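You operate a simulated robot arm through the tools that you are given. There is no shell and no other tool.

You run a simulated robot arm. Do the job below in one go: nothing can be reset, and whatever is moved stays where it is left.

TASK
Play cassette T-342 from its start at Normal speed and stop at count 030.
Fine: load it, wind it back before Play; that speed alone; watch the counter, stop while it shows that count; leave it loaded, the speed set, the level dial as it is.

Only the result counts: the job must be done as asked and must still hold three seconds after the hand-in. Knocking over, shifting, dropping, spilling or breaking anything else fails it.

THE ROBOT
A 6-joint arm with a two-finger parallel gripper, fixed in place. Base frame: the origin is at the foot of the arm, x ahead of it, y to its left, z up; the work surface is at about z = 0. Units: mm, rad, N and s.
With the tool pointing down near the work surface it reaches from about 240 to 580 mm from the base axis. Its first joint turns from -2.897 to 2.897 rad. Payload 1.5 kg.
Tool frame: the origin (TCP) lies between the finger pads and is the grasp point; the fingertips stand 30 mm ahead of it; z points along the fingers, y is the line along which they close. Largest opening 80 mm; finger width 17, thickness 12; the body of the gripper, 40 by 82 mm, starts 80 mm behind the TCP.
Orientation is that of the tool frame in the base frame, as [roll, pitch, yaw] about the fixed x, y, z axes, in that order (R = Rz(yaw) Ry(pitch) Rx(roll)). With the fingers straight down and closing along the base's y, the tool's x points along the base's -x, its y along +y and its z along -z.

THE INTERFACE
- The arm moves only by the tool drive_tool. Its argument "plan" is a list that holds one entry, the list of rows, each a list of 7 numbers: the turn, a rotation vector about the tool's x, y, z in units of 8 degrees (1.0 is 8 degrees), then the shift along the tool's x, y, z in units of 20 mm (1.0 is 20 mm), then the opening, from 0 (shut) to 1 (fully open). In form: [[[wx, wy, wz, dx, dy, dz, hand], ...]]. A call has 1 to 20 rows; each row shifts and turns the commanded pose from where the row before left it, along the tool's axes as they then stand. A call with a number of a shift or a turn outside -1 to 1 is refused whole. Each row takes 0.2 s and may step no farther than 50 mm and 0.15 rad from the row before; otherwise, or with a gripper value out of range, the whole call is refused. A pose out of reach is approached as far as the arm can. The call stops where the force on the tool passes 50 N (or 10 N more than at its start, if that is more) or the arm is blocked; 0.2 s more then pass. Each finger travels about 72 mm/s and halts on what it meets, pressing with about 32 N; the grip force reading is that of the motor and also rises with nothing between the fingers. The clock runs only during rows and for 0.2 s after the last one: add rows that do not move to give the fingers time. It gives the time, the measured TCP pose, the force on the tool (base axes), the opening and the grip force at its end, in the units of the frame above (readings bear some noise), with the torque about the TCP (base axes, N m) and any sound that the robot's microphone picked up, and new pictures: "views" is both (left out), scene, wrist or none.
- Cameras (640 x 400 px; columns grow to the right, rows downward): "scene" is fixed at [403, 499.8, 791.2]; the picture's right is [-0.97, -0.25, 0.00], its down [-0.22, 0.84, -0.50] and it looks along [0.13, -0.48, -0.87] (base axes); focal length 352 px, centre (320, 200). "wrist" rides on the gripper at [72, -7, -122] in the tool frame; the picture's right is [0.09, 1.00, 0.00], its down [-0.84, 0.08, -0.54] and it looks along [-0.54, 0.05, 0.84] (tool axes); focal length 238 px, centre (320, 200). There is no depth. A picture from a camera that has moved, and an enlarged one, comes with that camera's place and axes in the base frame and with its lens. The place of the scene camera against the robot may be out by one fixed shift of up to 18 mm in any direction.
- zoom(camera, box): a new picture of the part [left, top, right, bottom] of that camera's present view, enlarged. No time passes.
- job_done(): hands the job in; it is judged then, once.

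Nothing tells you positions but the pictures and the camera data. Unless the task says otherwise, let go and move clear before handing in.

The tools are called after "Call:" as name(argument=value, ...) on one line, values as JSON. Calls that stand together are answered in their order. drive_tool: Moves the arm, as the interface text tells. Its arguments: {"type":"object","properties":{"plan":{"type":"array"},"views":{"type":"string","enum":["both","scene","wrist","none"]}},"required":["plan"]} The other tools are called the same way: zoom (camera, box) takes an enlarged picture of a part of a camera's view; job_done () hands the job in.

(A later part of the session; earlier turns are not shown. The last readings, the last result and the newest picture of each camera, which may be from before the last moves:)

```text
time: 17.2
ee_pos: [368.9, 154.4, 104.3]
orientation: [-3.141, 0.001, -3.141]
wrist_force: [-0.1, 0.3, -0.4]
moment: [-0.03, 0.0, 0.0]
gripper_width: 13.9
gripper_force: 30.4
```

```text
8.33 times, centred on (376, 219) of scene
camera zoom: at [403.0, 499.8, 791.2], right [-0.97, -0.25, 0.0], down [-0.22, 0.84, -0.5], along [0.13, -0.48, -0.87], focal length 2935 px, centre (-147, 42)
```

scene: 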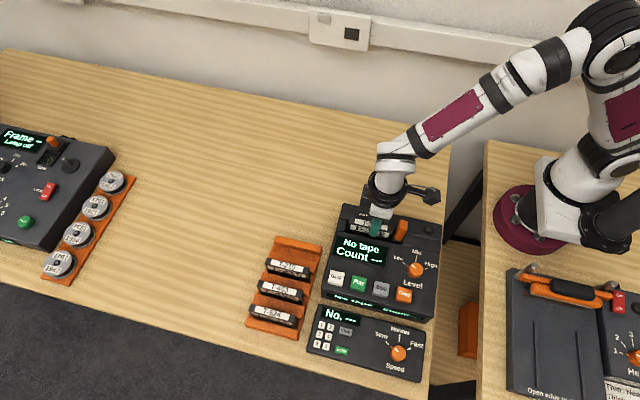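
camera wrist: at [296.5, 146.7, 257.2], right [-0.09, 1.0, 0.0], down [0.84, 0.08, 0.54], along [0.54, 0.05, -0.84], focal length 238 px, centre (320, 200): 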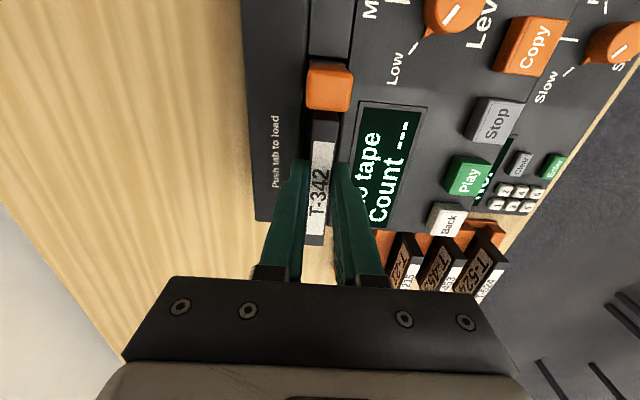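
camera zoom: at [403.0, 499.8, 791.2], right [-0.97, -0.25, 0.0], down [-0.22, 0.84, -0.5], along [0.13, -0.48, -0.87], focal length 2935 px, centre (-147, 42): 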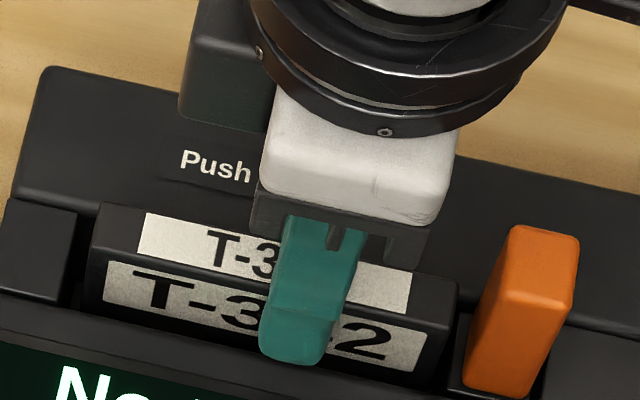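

The cassette is resting on the carriage: lowering it also carried the tab down, so "push tab" means pushing the carriage down. I'll release the cassette and rise clear.

Call:
drive_tool(plan=[[[0, 0, 0, 0, 0, 0, 0.2], [0, 0, 0, 0, 0, 0, 0.3], [0, 0, 0, 0, 0, 0, 0.4], [0, 0, 0, 0, 0, 0, 0.4], [0, 0, 0, 0, 0, 0, 0.4]]], views="none")

Call:
zoom(camera="scene", box=[330, 195, 420, 255])

Call:
zoom(camera="wrist", box=[220, 0, 460, 200])

```text
time: 18.4
ee_pos: [368.9, 153.8, 103.9]
orientation: [-3.141, 0.001, -3.141]
wrist_force: [0.4, -0.1, -0.5]
moment: [-0.02, -0.01, -0.02]
gripper_width: 32.1
gripper_force: 0.1
```

```text
6.67 times, centred on (375, 225) of scene
camera zoom: at [403.0, 499.8, 791.2], right [-0.97, -0.25, 0.0], down [-0.22, 0.84, -0.5], along [0.13, -0.48, -0.87], focal length 2348 px, centre (-47, 33)
```

zoom: 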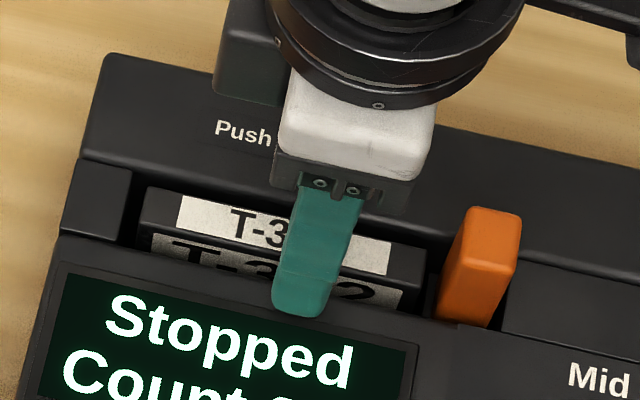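

```text
2.00 times, centred on (340, 100) of wrist
camera zoom: at [296.7, 146.5, 226.2], right [-0.09, 1.0, 0.0], down [0.84, 0.08, 0.54], along [0.54, 0.05, -0.84], focal length 477 px, centre (280, 400)
```

zoom: 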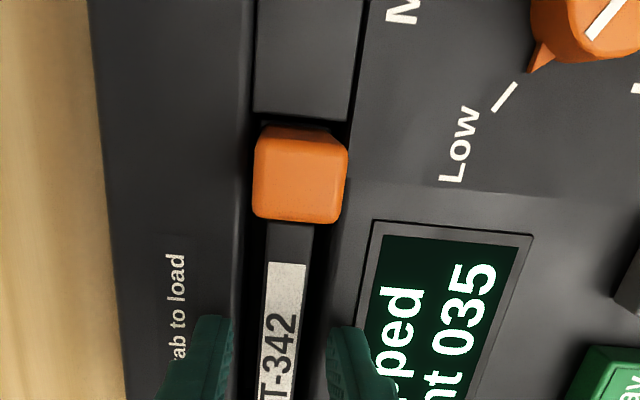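

The cassette dropped in and latched; the display reads "Stopped, Count 035". I'll rise straight up and go look at the speed knob from above.

Call:
drive_tool(plan=[[[0, 0, 0, 0, 0, -0.4, 0.4], [0, 0, 0, 0, 0, -0.8, 0.4], [0, 0, 0, 0, 0, -1, 0.4], [0, 0, 0, 0, 0, -1, 0.4], [0, 0, 0, 0, 0, -1, 0.4], [0, 0, 0, 0.33, 0.9, -1, 0.4], [0, 0, 0, 0.33, 0.9, -1, 0.6], [0, 0, 0, 0.33, 0.9, 0, 0.6], [0, 0, 0, 0.33, 0.9, 0, 0.6], [0, 0, 0, 0.33, 0.9, 0, 0.6], [0, 0, 0, 0.33, 0.9, 0, 0.6], [0, 0, 0, 0.33, 0.9, 0, 0.6], [0, 0, 0, 0.33, 0.9, 0, 0.6], [0, 0, 0, 0.33, 0.9, 0, 0.6], [0, 0, 0, 0.33, 0.9, 0, 0.6], [0, 0, 0, 0.33, 0.9, 0, 0.6], [0, 0, 0, 0.33, 0.9, 0, 0.6], [0, 0, 0, 0, 0, 0, 0.6]]])

Call:
zoom(camera="wrist", box=[200, 0, 440, 150])

Call:
zoom(camera="scene", box=[320, 195, 450, 285])

```text
time: 22.2
ee_pos: [289.3, 370.1, 228.4]
orientation: [-3.141, 0.0, -3.14]
wrist_force: [-0.3, 0.8, 0.8]
moment: [-0.01, -0.03, 0.01]
gripper_width: 47.9
gripper_force: 0.0
camera wrist: at [217.6, 363.1, 350.3], right [-0.09, 1.0, 0.0], down [0.84, 0.08, 0.54], along [0.54, 0.05, -0.84], focal length 238 px, centre (320, 200)
```

scene: 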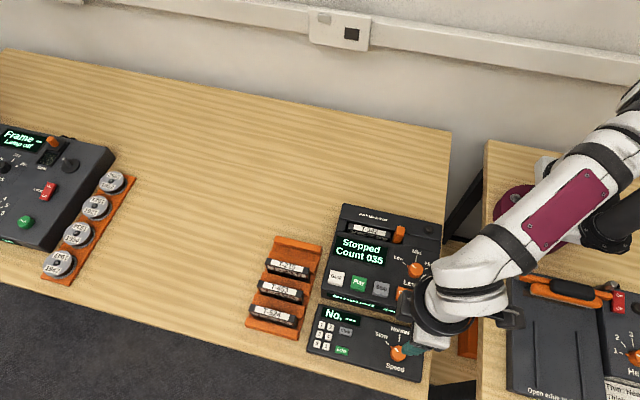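
wrist: 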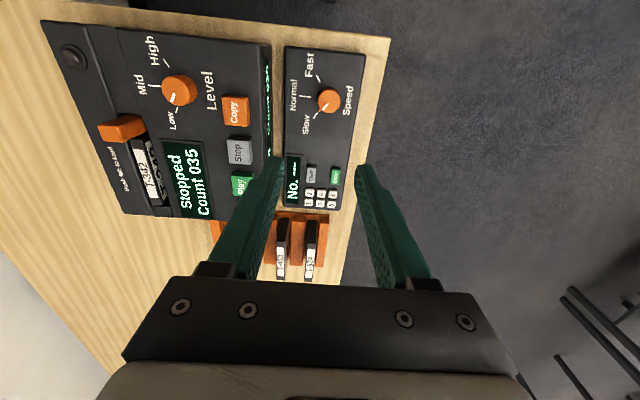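

```text
2.67 times, centred on (320, 75) of wrist
camera zoom: at [217.6, 363.1, 350.3], right [-0.09, 1.0, 0.0], down [0.84, 0.08, 0.54], along [0.54, 0.05, -0.84], focal length 636 px, centre (320, 533)
```

zoom: 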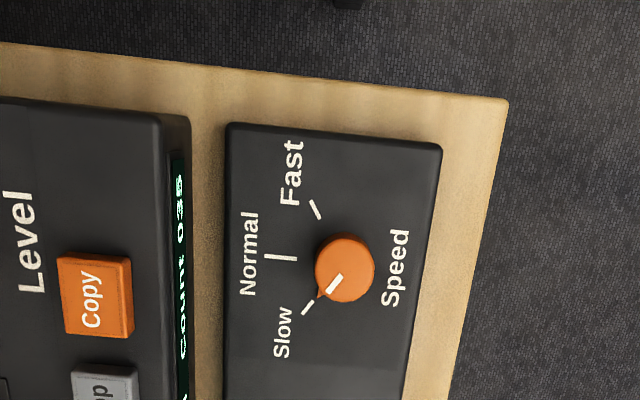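

```text
4.44 times, centred on (385, 240) of scene
camera zoom: at [403.0, 499.8, 791.2], right [-0.97, -0.25, 0.0], down [-0.22, 0.84, -0.5], along [0.13, -0.48, -0.87], focal length 1565 px, centre (31, 22)
```

zoom: 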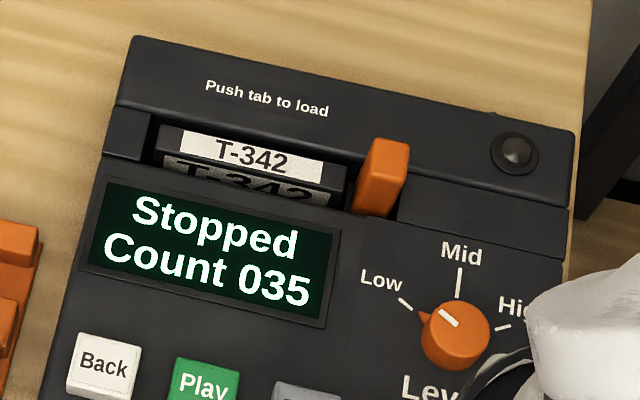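

The cassette is seated. The speed knob is near (275, 381) and its top is low, perhaps z 25–35. I'll get closer to refine that.

Call:
drive_tool(plan=[[[0, 0, 0, 0.35, 0.28, 1, 0.6], [0, 0, 0, 0.36, 0.29, 1, 0.6], [0, 0, 0, 0, 0, 1, 0.6], [0, 0, 0, 0, 0, 1, 0.6], [0, 0, 0, 0, 0, 0.5, 0.6], [0, 0, 0, 0, 0, 0, 0.6]]])

Call:
zoom(camera="wrist", box=[200, 50, 440, 200])

Call:
zoom(camera="scene", box=[340, 290, 460, 390])

```text
time: 23.6
ee_pos: [274.9, 380.4, 137.2]
orientation: [3.141, 0.0, 3.141]
wrist_force: [0.9, 0.8, -0.7]
moment: [-0.01, -0.01, -0.02]
gripper_width: 47.8
gripper_force: 0.1
camera wrist: at [203.5, 374.0, 260.0], right [-0.09, 1.0, 0.0], down [0.84, 0.08, 0.54], along [0.54, 0.05, -0.84], focal length 238 px, centre (320, 200)
```

scene: 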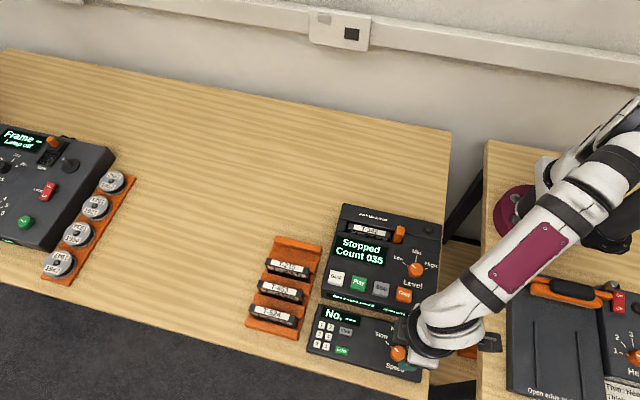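
wrist: 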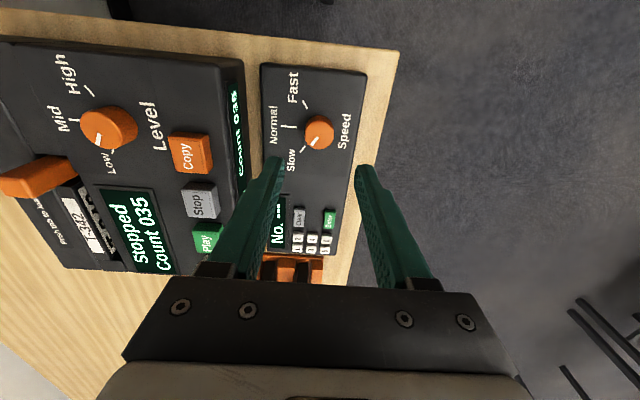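

```text
2.67 times, centred on (320, 125) of wrist
camera zoom: at [203.5, 374.0, 260.0], right [-0.09, 1.0, 0.0], down [0.84, 0.08, 0.54], along [0.54, 0.05, -0.84], focal length 636 px, centre (320, 400)
```

zoom: 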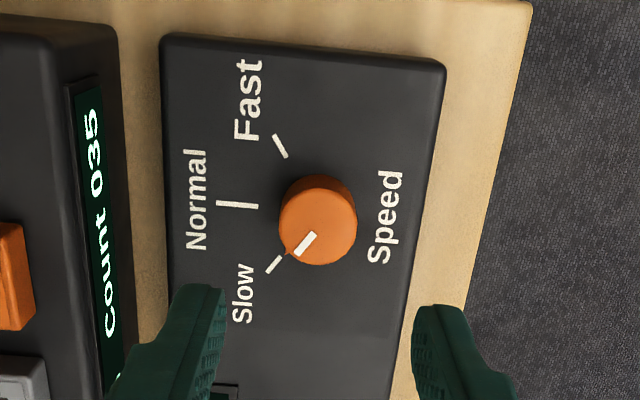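

```text
4.00 times, centred on (400, 340) of scene
camera zoom: at [403.0, 499.8, 791.2], right [-0.97, -0.25, 0.0], down [-0.22, 0.84, -0.5], along [0.13, -0.48, -0.87], focal length 1409 px, centre (0, -360)
```

zoom: 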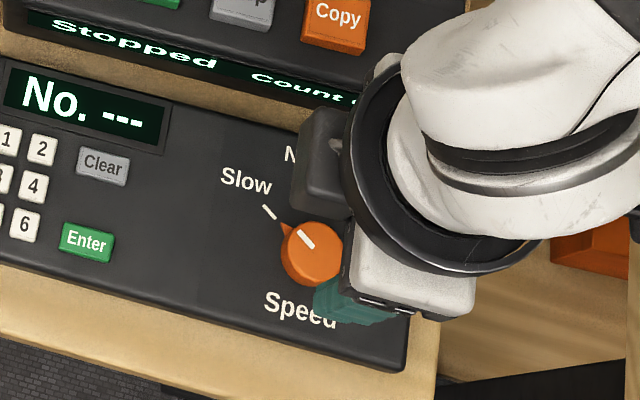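

The knob's top is at about z 33, centre (274.2, 380.2), diameter about 28 mm. I'll lower the open fingers around its top half and close gently.

Call:
drive_tool(plan=[[[0, 0, 0, 0.03, 0, 1, 0.6], [0, 0, 0, 0, 0, 1, 0.6], [0, 0, 0, 0, 0, 1, 0.6], [0, 0, 0, 0, 0, 0.6, 0.6], [0, 0, 0, 0, 0, 0.4, 0.6], [0, 0, 0, 0, 0, 0.12, 0.6], [0, 0, 0, 0, 0, 0, 0.6]]])

Call:
zoom(camera="wrist", box=[200, 50, 440, 250])

Call:
zoom(camera="scene", box=[340, 290, 460, 390])

```text
time: 25.2
ee_pos: [274.6, 380.9, 56.9]
orientation: [3.141, -0.001, 3.142]
wrist_force: [-0.2, -1.0, 0.8]
moment: [-0.02, 0.02, -0.02]
gripper_width: 48.2
gripper_force: 0.1
camera wrist: at [202.7, 374.4, 178.1], right [-0.09, 1.0, 0.0], down [0.84, 0.08, 0.54], along [0.54, 0.05, -0.84], focal length 238 px, centre (320, 200)
```

scene: 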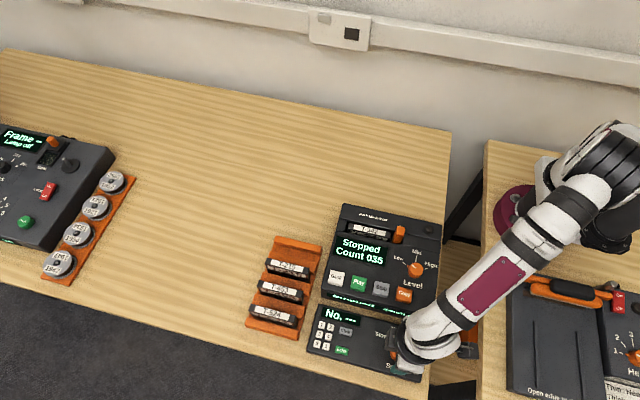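
wrist: 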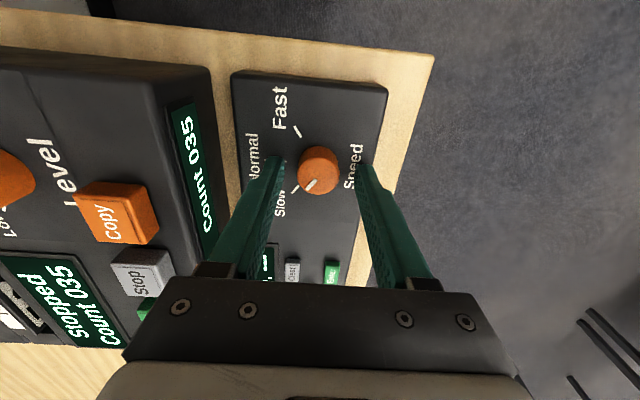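

```text
2.00 times, centred on (320, 150) of wrist
camera zoom: at [202.7, 374.4, 178.1], right [-0.09, 1.0, 0.0], down [0.84, 0.08, 0.54], along [0.54, 0.05, -0.84], focal length 477 px, centre (320, 300)
```

zoom: 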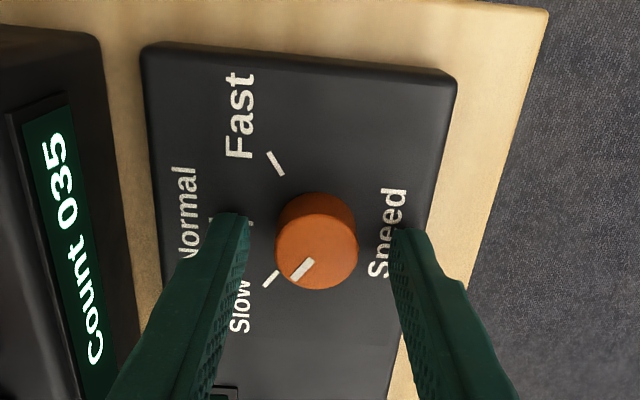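

```text
4.00 times, centred on (400, 340) of scene
camera zoom: at [403.0, 499.8, 791.2], right [-0.97, -0.25, 0.0], down [-0.22, 0.84, -0.5], along [0.13, -0.48, -0.87], focal length 1409 px, centre (0, -360)
```

zoom: 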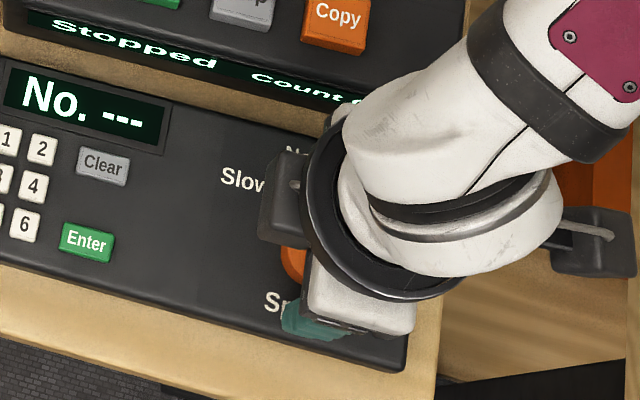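

Knob is centred between the fingers. I'll drop 3 mm further and close on it.

Call:
drive_tool(plan=[[[0, 0, 0, 0, -0.03, 0.15, 0.6], [0, 0, 0, 0, 0, 0, 0.45], [0, 0, 0, 0, 0, 0, 0.3], [0, 0, 0, 0, 0, 0, 0.25], [0, 0, 0, 0, 0, 0, 0.25], [0, 0, 0, 0, 0, 0, 0.25]]], views="wrist")

Call:
zoom(camera="wrist", box=[200, 50, 440, 250])

```text
time: 26.6
ee_pos: [274.7, 379.8, 53.8]
orientation: [-3.14, -0.001, 3.141]
wrist_force: [2.3, -17.7, 4.8]
moment: [-0.51, -0.01, 0.01]
gripper_width: 27.5
gripper_force: 38.1
camera wrist: at [202.9, 373.3, 175.3], right [-0.09, 1.0, 0.0], down [0.84, 0.08, 0.54], along [0.54, 0.05, -0.84], focal length 238 px, centre (320, 200)
```

wrist: 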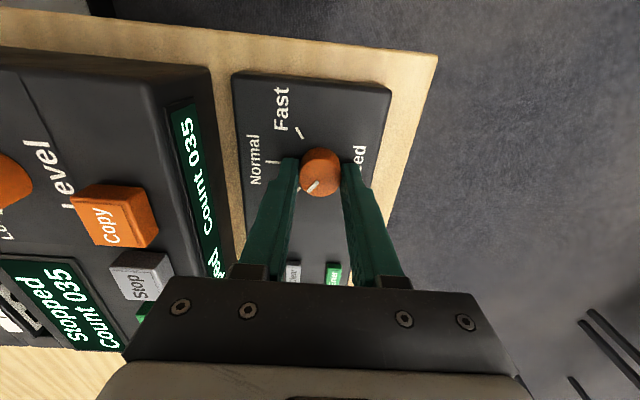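

```text
2.00 times, centred on (320, 150) of wrist
camera zoom: at [202.9, 373.3, 175.3], right [-0.09, 1.0, 0.0], down [0.84, 0.08, 0.54], along [0.54, 0.05, -0.84], focal length 477 px, centre (320, 300)
```

zoom: 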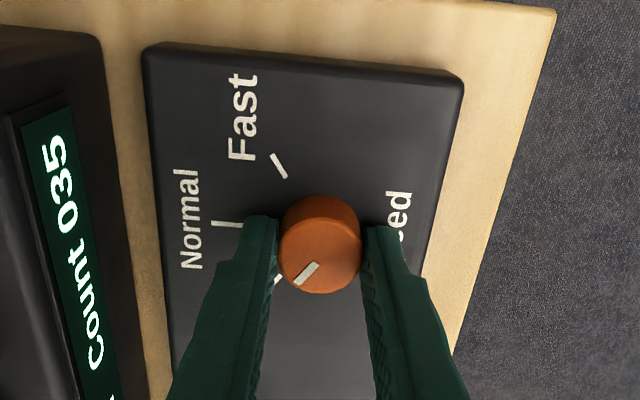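

Gripping gives a −17 N side force, so the knob is slightly on the −y side of my centre. I'll nudge −y to relieve it before turning.

Call:
drive_tool(plan=[[[0, 0, 0, 0, -0.05, 0, 0.25], [0, 0, 0, 0, 0, 0, 0.25]]], views="none")

```text
time: 27.2
ee_pos: [274.1, 381.1, 54.0]
orientation: [3.142, 0.0, -3.141]
wrist_force: [2.2, -5.4, -2.9]
moment: [-0.11, 0.2, 0.05]
gripper_width: 27.7
gripper_force: 37.5
```

Call:
drive_tool(plan=[[[0, 0, 0, 0, -0.02, 0, 0.25], [0, 0, 0.8, 0, 0, 0, 0.25], [0, 0, 1, 0, 0, 0, 0.25], [0, 0, 1, 0, 0, 0, 0.25], [0, 0, 1, 0, 0, 0, 0.25]]], views="wrist")

Call:
zoom(camera="wrist", box=[200, 50, 440, 250])

```text
time: 28.4
ee_pos: [274.7, 379.3, 54.1]
orientation: [3.141, -0.001, 2.608]
wrist_force: [-11.5, 2.0, 7.1]
moment: [-0.09, 0.07, 0.01]
gripper_width: 27.6
gripper_force: 38.0
camera wrist: at [209.4, 409.7, 175.3], right [0.43, 0.9, 0.0], down [0.76, -0.36, 0.54], along [0.49, -0.23, -0.84], focal length 238 px, centre (320, 200)
```

wrist: 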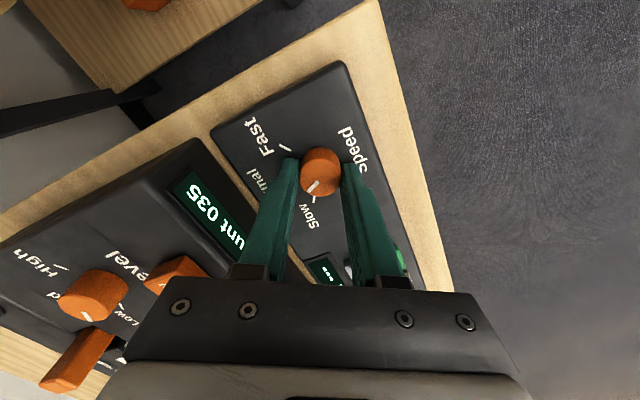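

```text
2.00 times, centred on (320, 150) of wrist
camera zoom: at [209.4, 409.7, 175.3], right [0.43, 0.9, 0.0], down [0.76, -0.36, 0.54], along [0.49, -0.23, -0.84], focal length 477 px, centre (320, 300)
```

zoom: 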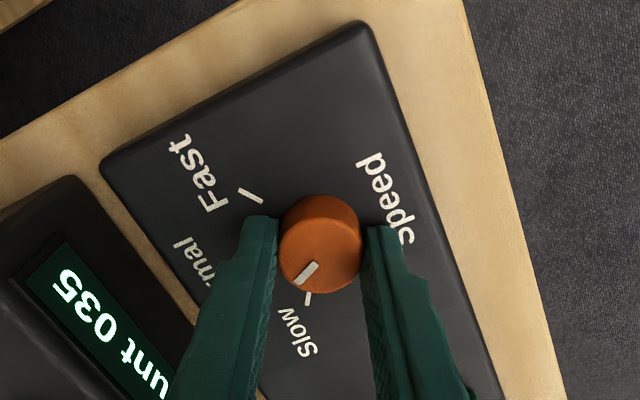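

The knob turns with the gripper (30° so far). I'll ease the side force and continue to about 55° in total.

Call:
drive_tool(plan=[[[0, 0, 0, 0.034, -0.02, 0, 0.25], [0, 0, 1, 0, 0, 0, 0.25], [0, 0, 1, 0, 0, 0, 0.25], [0, 0, 1, 0, 0, 0, 0.25], [0, 0, 0.1, 0, 0, 0, 0.25]]], views="wrist")

Call:
zoom(camera="wrist", box=[200, 50, 440, 250])

```text
time: 29.6
ee_pos: [274.0, 379.0, 53.9]
orientation: [-3.141, 0.001, 2.175]
wrist_force: [-0.4, -16.3, 18.1]
moment: [-0.71, -0.17, 0.03]
gripper_width: 27.2
gripper_force: 38.2
camera wrist: at [227.7, 433.8, 175.2], right [0.77, 0.64, 0.0], down [0.54, -0.64, 0.54], along [0.35, -0.42, -0.84], focal length 238 px, centre (320, 200)
```

wrist: 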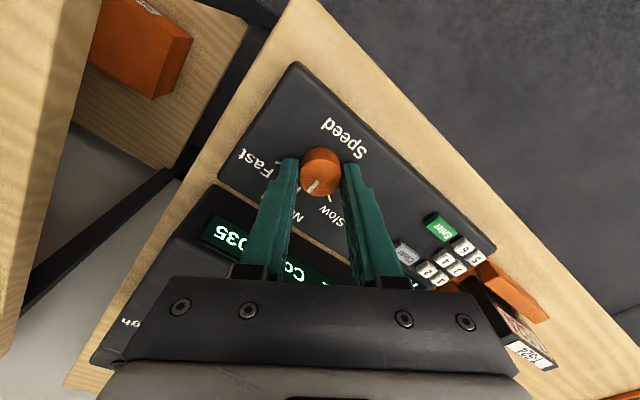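

```text
2.00 times, centred on (320, 150) of wrist
camera zoom: at [227.7, 433.8, 175.2], right [0.77, 0.64, 0.0], down [0.54, -0.64, 0.54], along [0.35, -0.42, -0.84], focal length 477 px, centre (320, 300)
```

zoom: 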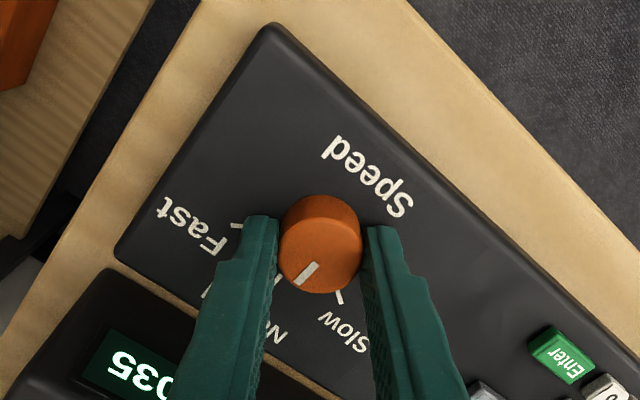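

The pointer now aims along −y, toward Normal. I'll release, rise, and rotate back to see where it points.

Call:
drive_tool(plan=[[[0, 0, 0, 0, 0, 0, 0.4], [0, 0, 0, 0, 0, 0, 0.5], [0, 0, 0, 0, 0, 0, 0.6], [0, 0, 0, 0, 0, -0.3, 0.6], [0, 0, 0, 0, 0, -0.7, 0.6], [0, 0, 0, 0, 0, -1, 0.6], [0, 0, -1, 0, 0, -1, 0.6], [0, 0, -1, 0, 0, -1, 0.6], [0, 0, -1, 0, 0, -0.5, 0.6], [0, 0, -1, 0, 0, 0, 0.6], [0, 0, -1, 0, 0, 0, 0.6], [0, 0, -1, 0, 0, 0, 0.6], [0, 0, -0.9, 0, 0, 0, 0.6], [0, 0, 0, 0, 0, 0, 0.6]]])

Call:
zoom(camera="wrist", box=[200, 50, 440, 200])

Call:
zoom(camera="scene", box=[340, 290, 460, 390])

```text
time: 32.6
ee_pos: [273.8, 377.7, 143.6]
orientation: [3.141, 0.0, -3.141]
wrist_force: [0.3, -0.5, -0.2]
moment: [0.0, 0.02, 0.0]
gripper_width: 47.8
gripper_force: 0.1
camera wrist: at [202.1, 372.2, 265.1], right [-0.09, 1.0, 0.0], down [0.84, 0.08, 0.54], along [0.54, 0.05, -0.84], focal length 238 px, centre (320, 200)
```

scene: 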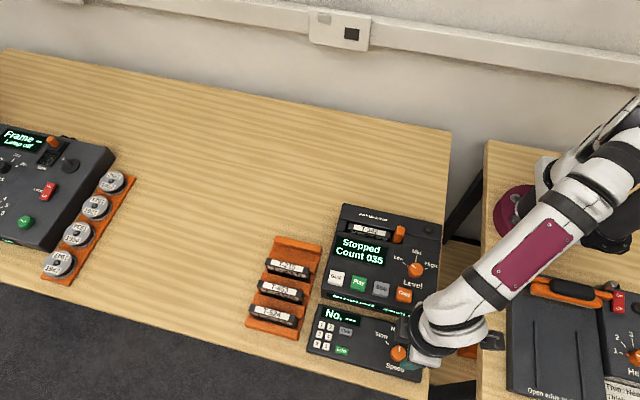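
wrist: 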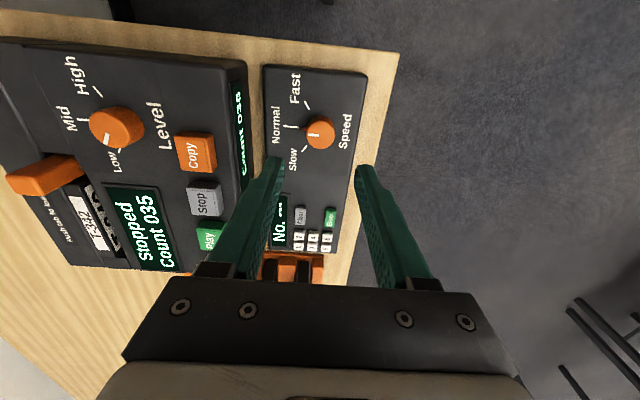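

```text
2.67 times, centred on (320, 125) of wrist
camera zoom: at [202.1, 372.2, 265.1], right [-0.09, 1.0, 0.0], down [0.84, 0.08, 0.54], along [0.54, 0.05, -0.84], focal length 636 px, centre (320, 400)
```

zoom: 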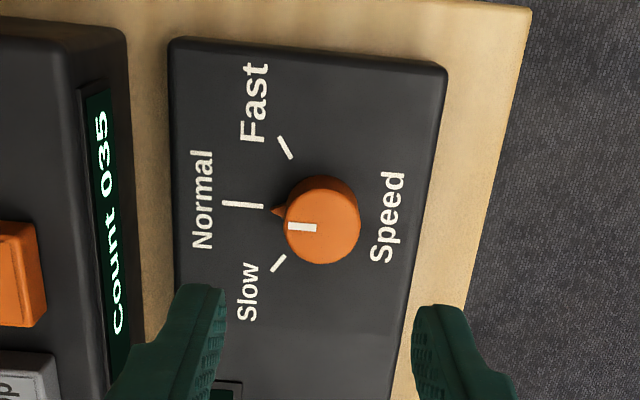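

```text
4.00 times, centred on (400, 340) of scene
camera zoom: at [403.0, 499.8, 791.2], right [-0.97, -0.25, 0.0], down [-0.22, 0.84, -0.5], along [0.13, -0.48, -0.87], focal length 1409 px, centre (0, -360)
```

zoom: 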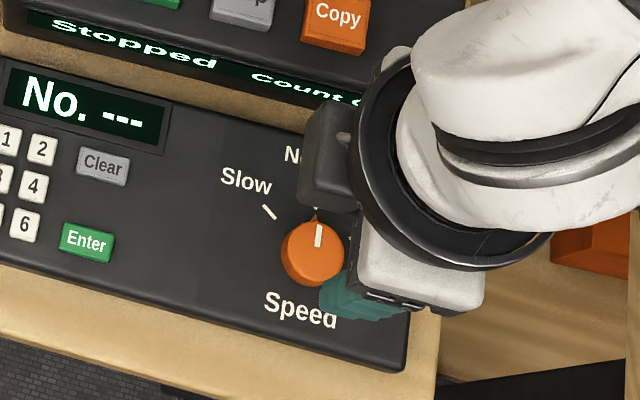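

Speed is at Normal. Next I'll close the fingers to use as a pusher, and move above the buttons to refine their positions.

Call:
drive_tool(plan=[[[0, 0, 0, 0, 0, -1, 0.3], [0, 0, 0, 0, 0, -1, 0], [0, 0, 0, -0.7, -0.6, -0.8, 0], [0, 0, 0, -0.8, -0.6, 0, 0], [0, 0, 0, -0.8, -0.6, 0, 0], [0, 0, 0, -0.8, -0.6, 0, 0], [0, 0, 0, -0.8, -0.6, 0, 0], [0, 0, 0, -0.8, -0.6, 0, 0], [0, 0, 0, -0.8, -0.6, 0, 0], [0, 0, 0, -0.8, -0.59, 0, 0], [0, 0, 0, 0, 0, 0, 0]]])

Call:
zoom(camera="wrist", box=[200, 0, 440, 180])

Call:
zoom(camera="scene", box=[320, 225, 420, 300])

```text
time: 35.0
ee_pos: [400.2, 283.5, 199.2]
orientation: [-3.141, -0.002, 3.141]
wrist_force: [0.2, -0.5, -0.1]
moment: [-0.02, 0.02, -0.02]
gripper_width: 0.0
gripper_force: 20.9
camera wrist: at [328.0, 275.9, 321.0], right [-0.09, 1.0, 0.0], down [0.84, 0.08, 0.54], along [0.54, 0.05, -0.84], focal length 238 px, centre (320, 200)
```

scene: 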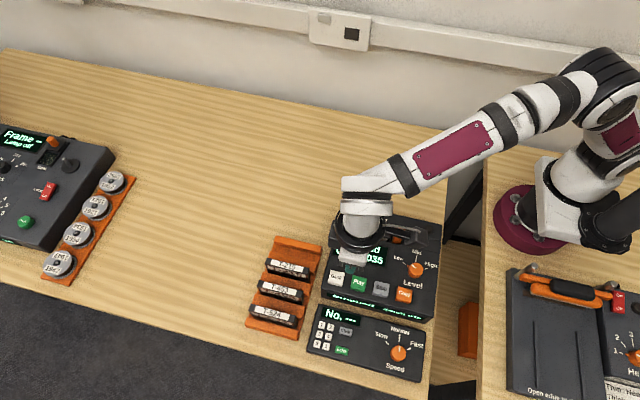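
wrist: 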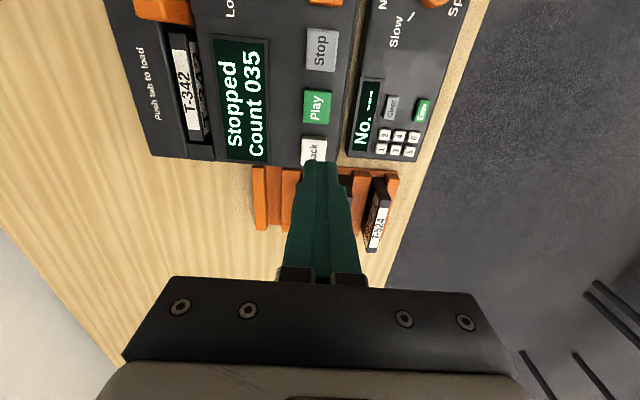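

```text
2.22 times, centred on (320, 90) of wrist
camera zoom: at [328.0, 275.9, 321.0], right [-0.09, 1.0, 0.0], down [0.84, 0.08, 0.54], along [0.54, 0.05, -0.84], focal length 530 px, centre (320, 444)
```

zoom: 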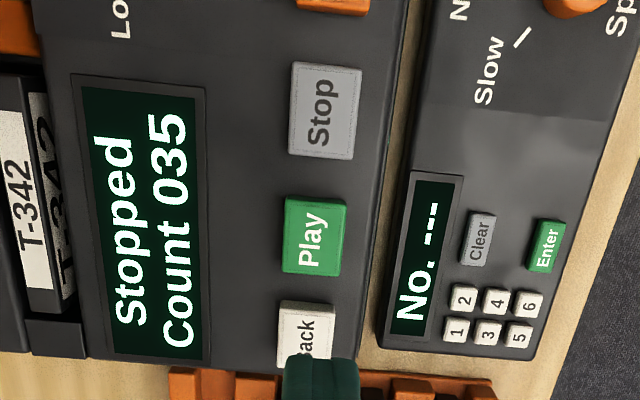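

```text
5.33 times, centred on (370, 262) of scene
camera zoom: at [403.0, 499.8, 791.2], right [-0.97, -0.25, 0.0], down [-0.22, 0.84, -0.5], along [0.13, -0.48, -0.87], focal length 1878 px, centre (53, -133)
```

zoom: 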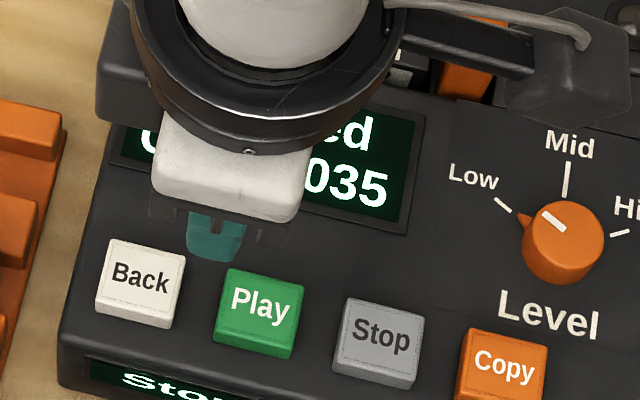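

The buttons are at y ≈ 278.5: Back x 420, Play 376, Stop 330, with tops around z 80–85. I'll move over Back and lower to just above it.

Call:
drive_tool(plan=[[[0, 0, 0, -0.5, -0.13, 0.6, 0], [0, 0, 0, -0.47, -0.12, 0.8, 0], [0, 0, 0, 0, 0, 0.9, 0], [0, 0, 0, 0, 0, 0.8, 0], [0, 0, 0, 0, 0, 0.6, 0], [0, 0, 0, 0, 0, 0, 0]]])

Call:
zoom(camera="scene", box=[320, 225, 420, 300])

Call:
zoom(camera="wrist", box=[240, 60, 400, 180])

```text
time: 36.4
ee_pos: [420.6, 277.8, 125.3]
orientation: [-3.14, 0.0, 3.141]
wrist_force: [0.1, 0.5, 0.1]
moment: [-0.01, 0.03, -0.01]
gripper_width: 0.2
gripper_force: 21.4
camera wrist: at [347.2, 271.0, 246.9], right [-0.09, 1.0, 0.0], down [0.84, 0.08, 0.54], along [0.54, 0.05, -0.84], focal length 238 px, centre (320, 200)
```

scene: 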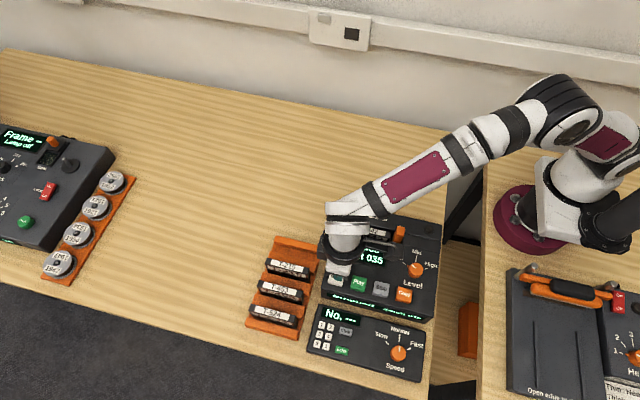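
wrist: 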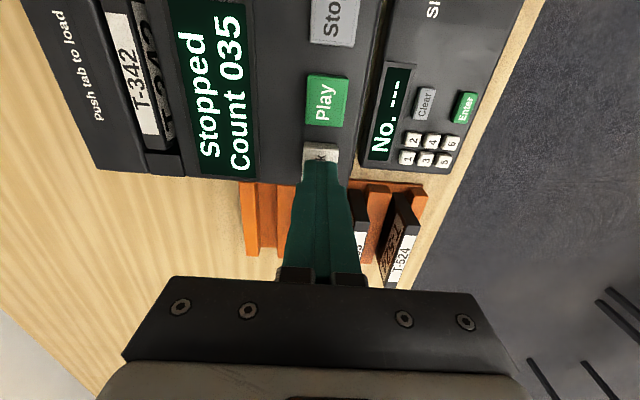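

```text
5.33 times, centred on (370, 262) of scene
camera zoom: at [403.0, 499.8, 791.2], right [-0.97, -0.25, 0.0], down [-0.22, 0.84, -0.5], along [0.13, -0.48, -0.87], focal length 1878 px, centre (53, -133)
```

zoom: 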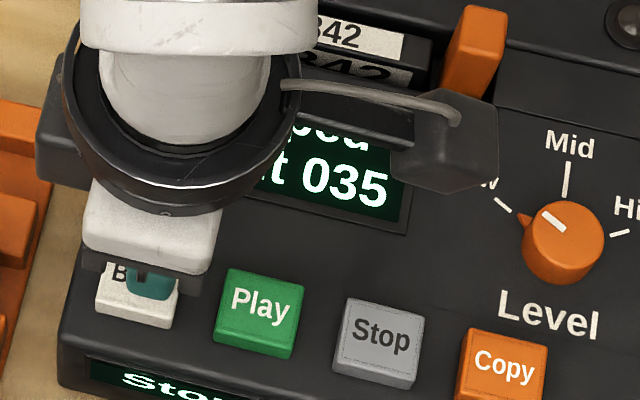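

```text
3.33 times, centred on (320, 120) of wrist
camera zoom: at [347.2, 271.0, 246.9], right [-0.09, 1.0, 0.0], down [0.84, 0.08, 0.54], along [0.54, 0.05, -0.84], focal length 794 px, centre (320, 467)
```

zoom: 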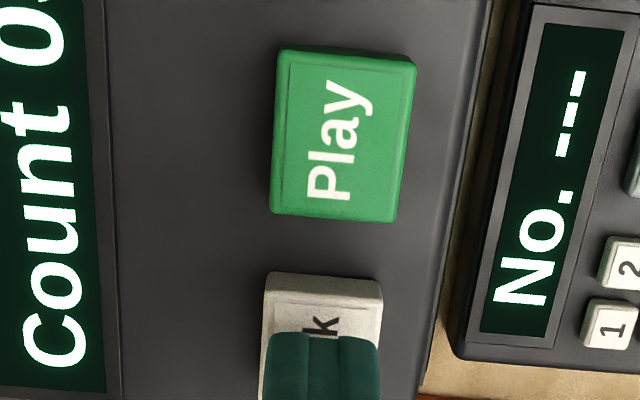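

The tip is over the Back button. I'll press down in small steps.

Call:
drive_tool(plan=[[[0, 0, 0, 0, 0, 0.3, 0], [0, 0, 0, 0, 0, 0.2, 0], [0, 0, 0, 0, 0, 0.15, 0], [0, 0, 0, 0, 0, 0.1, 0]]], views="none")

```text
time: 37.4
ee_pos: [418.4, 277.8, 110.5]
orientation: [3.14, -0.001, -3.14]
wrist_force: [0.9, 1.5, 2.8]
moment: [0.01, 0.04, -0.01]
gripper_width: 0.0
gripper_force: 21.4
heard: click
```

A click was heard at TCP z ≈ 110.5. I'll check the display.

Call:
zoom(camera="wrist", box=[140, 0, 380, 180])

Call:
zoom(camera="scene", box=[320, 225, 420, 300])

```text
2.22 times, centred on (260, 90) of wrist
camera zoom: at [347.5, 271.1, 232.1], right [-0.09, 1.0, 0.0], down [0.84, 0.08, 0.54], along [0.54, 0.05, -0.84], focal length 530 px, centre (453, 444)
```

zoom: 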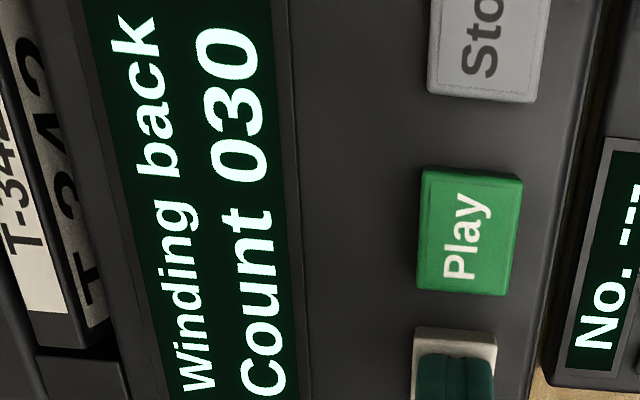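

```text
5.33 times, centred on (370, 262) of scene
camera zoom: at [403.0, 499.8, 791.2], right [-0.97, -0.25, 0.0], down [-0.22, 0.84, -0.5], along [0.13, -0.48, -0.87], focal length 1878 px, centre (53, -133)
```

zoom: 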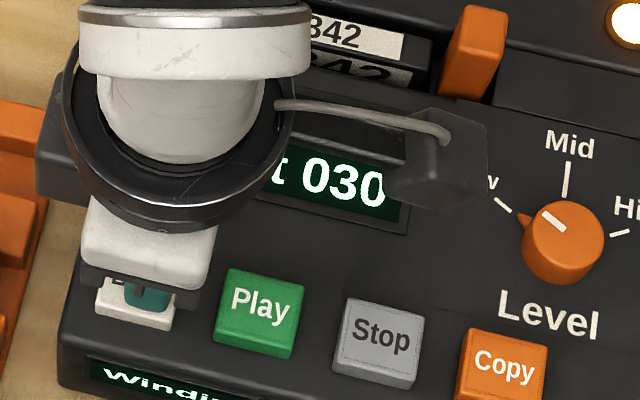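

It's winding back (030 and falling). I'll lift off, hover over Play and let it rewind.

Call:
drive_tool(plan=[[[0, 0, 0, 0, 0, -0.7, 0], [0, 0, 0, 0.7, 0.02, 0, 0], [0, 0, 0, 0.75, 0.02, 0, 0], [0, 0, 0, 0.75, 0.02, 0, 0], [0, 0, 0, 0, 0, 0, 0], [0, 0, 0, 0, 0, 0, 0], [0, 0, 0, 0, 0, 0, 0]]])

Call:
zoom(camera="wrist", box=[160, 20, 400, 220])

Call:
zoom(camera="scene", box=[320, 225, 420, 300])

```text
time: 39.0
ee_pos: [374.6, 279.1, 123.6]
orientation: [3.141, 0.0, 3.141]
wrist_force: [0.3, -0.4, 0.3]
moment: [0.01, 0.0, 0.0]
gripper_width: 0.0
gripper_force: 21.3
camera wrist: at [303.0, 273.1, 246.1], right [-0.09, 1.0, 0.0], down [0.84, 0.08, 0.54], along [0.54, 0.05, -0.84], focal length 238 px, centre (320, 200)
```

scene: 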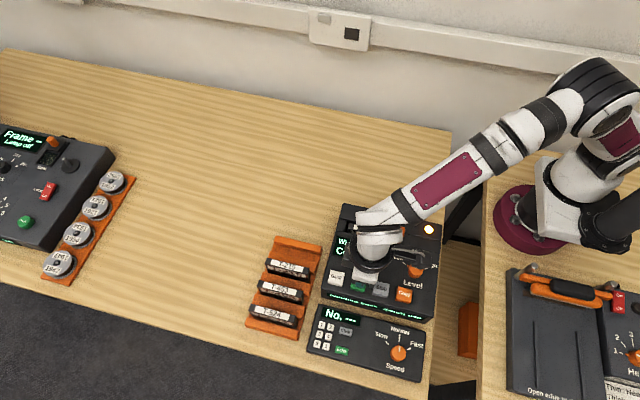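
wrist: 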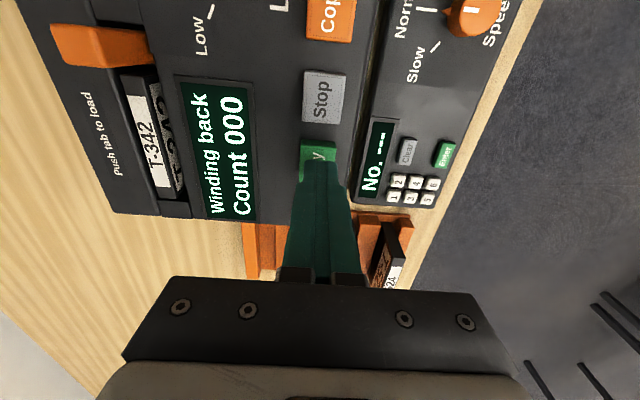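

```text
2.00 times, centred on (280, 120) of wrist
camera zoom: at [303.0, 273.1, 246.1], right [-0.09, 1.0, 0.0], down [0.84, 0.08, 0.54], along [0.54, 0.05, -0.84], focal length 477 px, centre (400, 360)
```

zoom: 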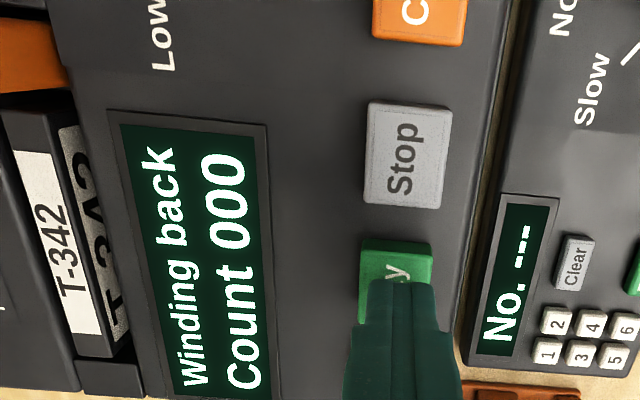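

```text
5.33 times, centred on (370, 262) of scene
camera zoom: at [403.0, 499.8, 791.2], right [-0.97, -0.25, 0.0], down [-0.22, 0.84, -0.5], along [0.13, -0.48, -0.87], focal length 1878 px, centre (53, -133)
```

zoom: 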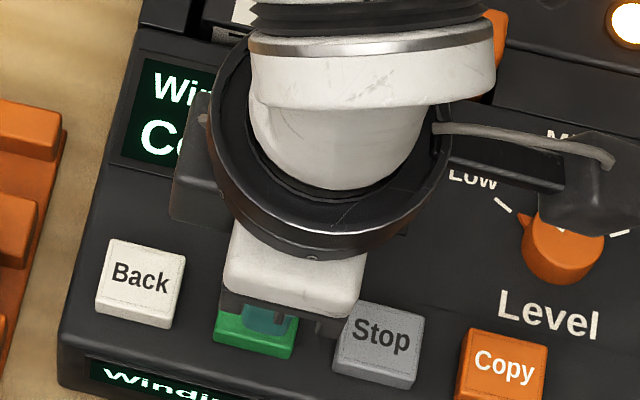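

The count reads 000 but it still says "Winding back". I'll wait a second for it to finish.

Call:
drive_tool(plan=[[[0, 0, 0, 0, 0, 0, 0], [0, 0, 0, 0, 0, 0, 0], [0, 0, 0, 0, 0, 0, 0], [0, 0, 0, 0, 0, 0, 0]]], views="none")

Call:
zoom(camera="wrist", box=[160, 20, 400, 220])

```text
time: 40.0
ee_pos: [376.1, 280.3, 124.7]
orientation: [-3.141, 0.0, -3.141]
wrist_force: [0.1, -0.1, 0.4]
moment: [-0.04, 0.03, -0.02]
gripper_width: 0.0
gripper_force: 21.3
```

```text
2.00 times, centred on (280, 120) of wrist
camera zoom: at [303.0, 273.0, 246.1], right [-0.09, 1.0, 0.0], down [0.84, 0.08, 0.54], along [0.54, 0.05, -0.84], focal length 477 px, centre (400, 360)
```

zoom: 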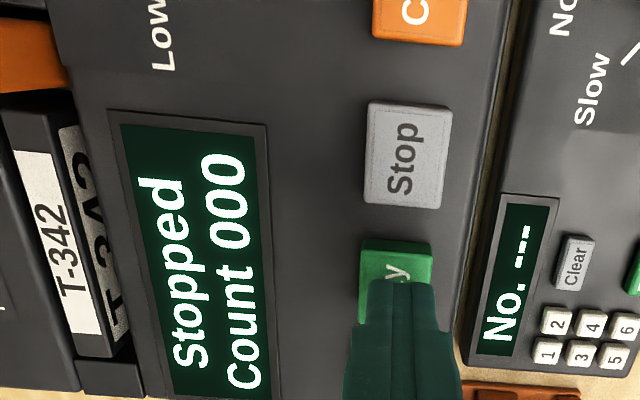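

Stopped at 000. I'll press Play and lift.

Call:
drive_tool(plan=[[[0, 0, 0, 0, 0, 0.35, 0], [0, 0, 0, 0, 0, 0.35, 0], [0, 0, 0, 0, 0, 0, 0], [0, 0, 0, 0, 0, -0.6, 0]]], views="none")

Call:
zoom(camera="wrist", box=[160, 20, 400, 220])

```text
time: 41.0
ee_pos: [373.8, 278.8, 123.6]
orientation: [3.141, 0.0, 3.141]
wrist_force: [0.9, -0.1, 0.2]
moment: [0.01, 0.01, -0.03]
gripper_width: 0.0
gripper_force: 21.6
heard: click
```

```text
2.00 times, centred on (280, 120) of wrist
camera zoom: at [303.0, 272.9, 244.2], right [-0.09, 1.0, 0.0], down [0.84, 0.08, 0.54], along [0.54, 0.05, -0.84], focal length 477 px, centre (400, 360)
```

zoom: 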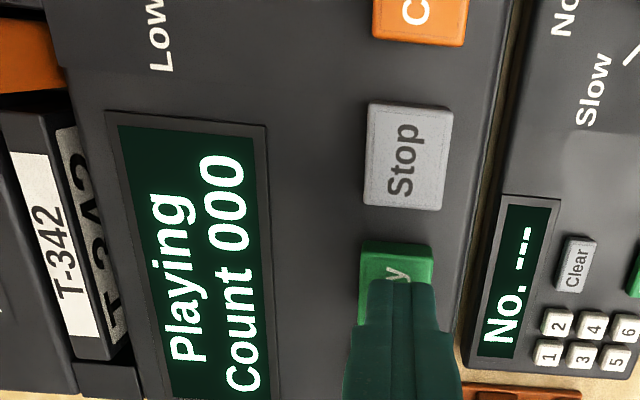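

Playing. I'll move over Stop (x ≈ 330) and watch the counter.

Call:
drive_tool(plan=[[[0, 0, 0, 0.76, -0.02, 0, 0], [0, 0, 0, 0.76, -0.02, 0, 0], [0, 0, 0, 0.75, 0, 0, 0], [0, 0, 0, 0, 0, 0, 0]]])

Call:
zoom(camera="wrist", box=[160, 20, 400, 240])

Call:
zoom(camera="scene", box=[320, 225, 420, 300])

```text
time: 42.0
ee_pos: [329.5, 278.2, 123.3]
orientation: [3.141, 0.001, 3.141]
wrist_force: [0.2, 0.4, -0.1]
moment: [-0.02, 0.05, 0.0]
gripper_width: 0.0
gripper_force: 21.1
camera wrist: at [257.5, 272.2, 244.2], right [-0.09, 1.0, 0.0], down [0.84, 0.08, 0.54], along [0.54, 0.05, -0.84], focal length 238 px, centre (320, 200)
```

scene: 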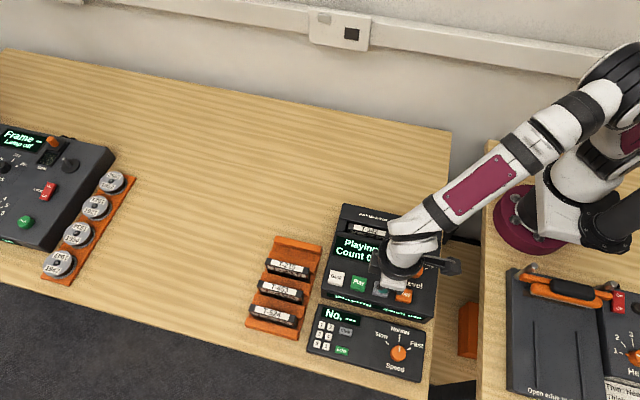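
wrist: 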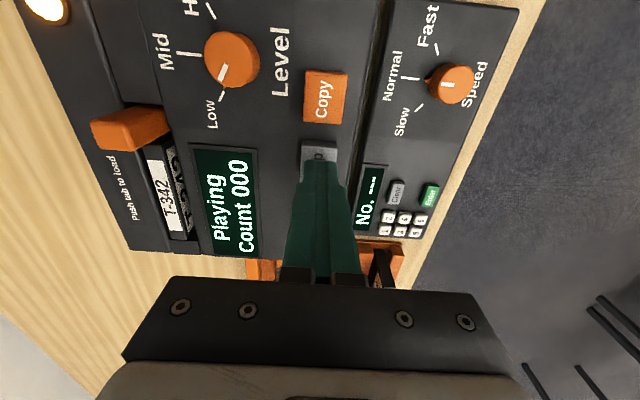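

```text
1.82 times, centred on (280, 130) of wrist
camera zoom: at [257.5, 272.2, 244.2], right [-0.09, 1.0, 0.0], down [0.84, 0.08, 0.54], along [0.54, 0.05, -0.84], focal length 433 px, centre (393, 327)
```

zoom: 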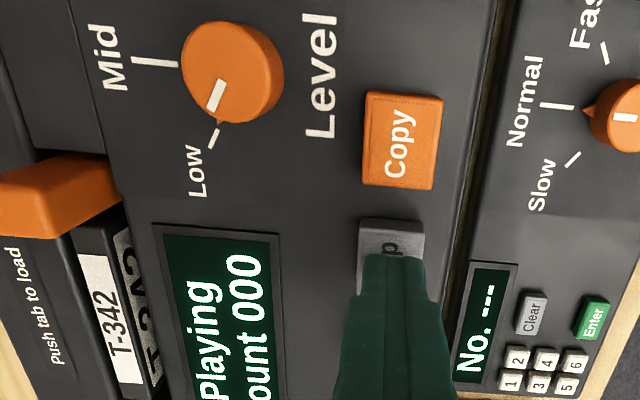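

```text
5.33 times, centred on (370, 262) of scene
camera zoom: at [403.0, 499.8, 791.2], right [-0.97, -0.25, 0.0], down [-0.22, 0.84, -0.5], along [0.13, -0.48, -0.87], focal length 1878 px, centre (53, -133)
```

zoom: 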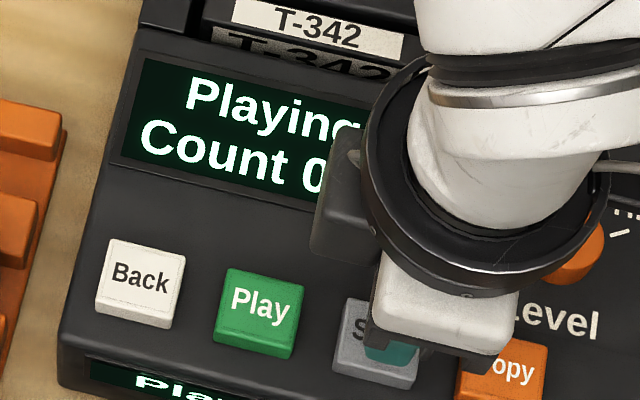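

Still 000 after about 1.6 s. I'll wait 2 s to measure the rate.

Call:
drive_tool(plan=[[[0, 0, 0, 0, 0, 0, 0], [0, 0, 0, 0, 0, 0, 0], [0, 0, 0, 0, 0, 0, 0], [0, 0, 0, 0, 0, 0, 0], [0, 0, 0, 0, 0, 0, 0], [0, 0, 0, 0, 0, 0, 0], [0, 0, 0, 0, 0, 0, 0], [0, 0, 0, 0, 0, 0, 0], [0, 0, 0, 0, 0, 0, 0]]], views="wrist")

```text
time: 44.0
ee_pos: [329.1, 279.2, 123.7]
orientation: [3.142, -0.002, 3.141]
wrist_force: [0.4, 0.3, 0.7]
moment: [0.04, 0.01, -0.01]
gripper_width: 0.1
gripper_force: 21.5
camera wrist: at [257.7, 272.2, 244.1], right [-0.09, 1.0, 0.0], down [0.84, 0.08, 0.54], along [0.54, 0.05, -0.84], focal length 238 px, centre (320, 200)
```

wrist: 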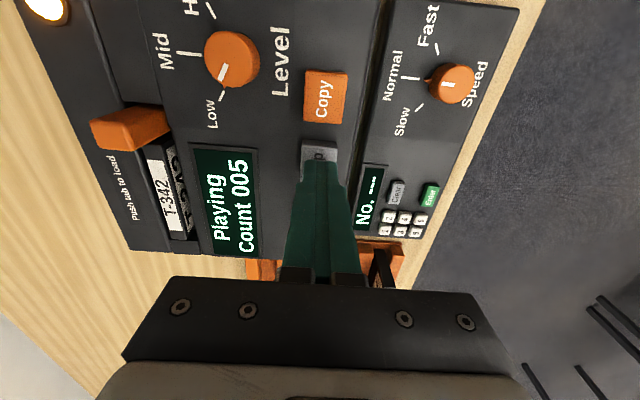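

The counter seems to step in fives (005 at t = 44.0). I'll time the next change.

Call:
drive_tool(plan=[[[0, 0, 0, 0, 0, 0, 0], [0, 0, 0, 0, 0, 0, 0], [0, 0, 0, 0, 0, 0, 0], [0, 0, 0, 0, 0, 0, 0]]], views="none")

Call:
zoom(camera="wrist", box=[180, 130, 300, 270])

```text
time: 45.0
ee_pos: [329.8, 280.8, 123.1]
orientation: [3.141, 0.001, -3.142]
wrist_force: [0.0, -0.9, 0.0]
moment: [-0.03, -0.01, 0.01]
gripper_width: 0.0
gripper_force: 21.4
```

```text
2.86 times, centred on (240, 200) of wrist
camera zoom: at [257.7, 272.2, 244.1], right [-0.09, 1.0, 0.0], down [0.84, 0.08, 0.54], along [0.54, 0.05, -0.84], focal length 681 px, centre (549, 200)
```

zoom: 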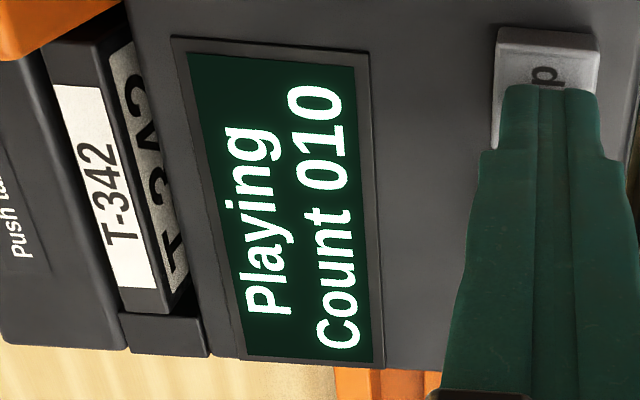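

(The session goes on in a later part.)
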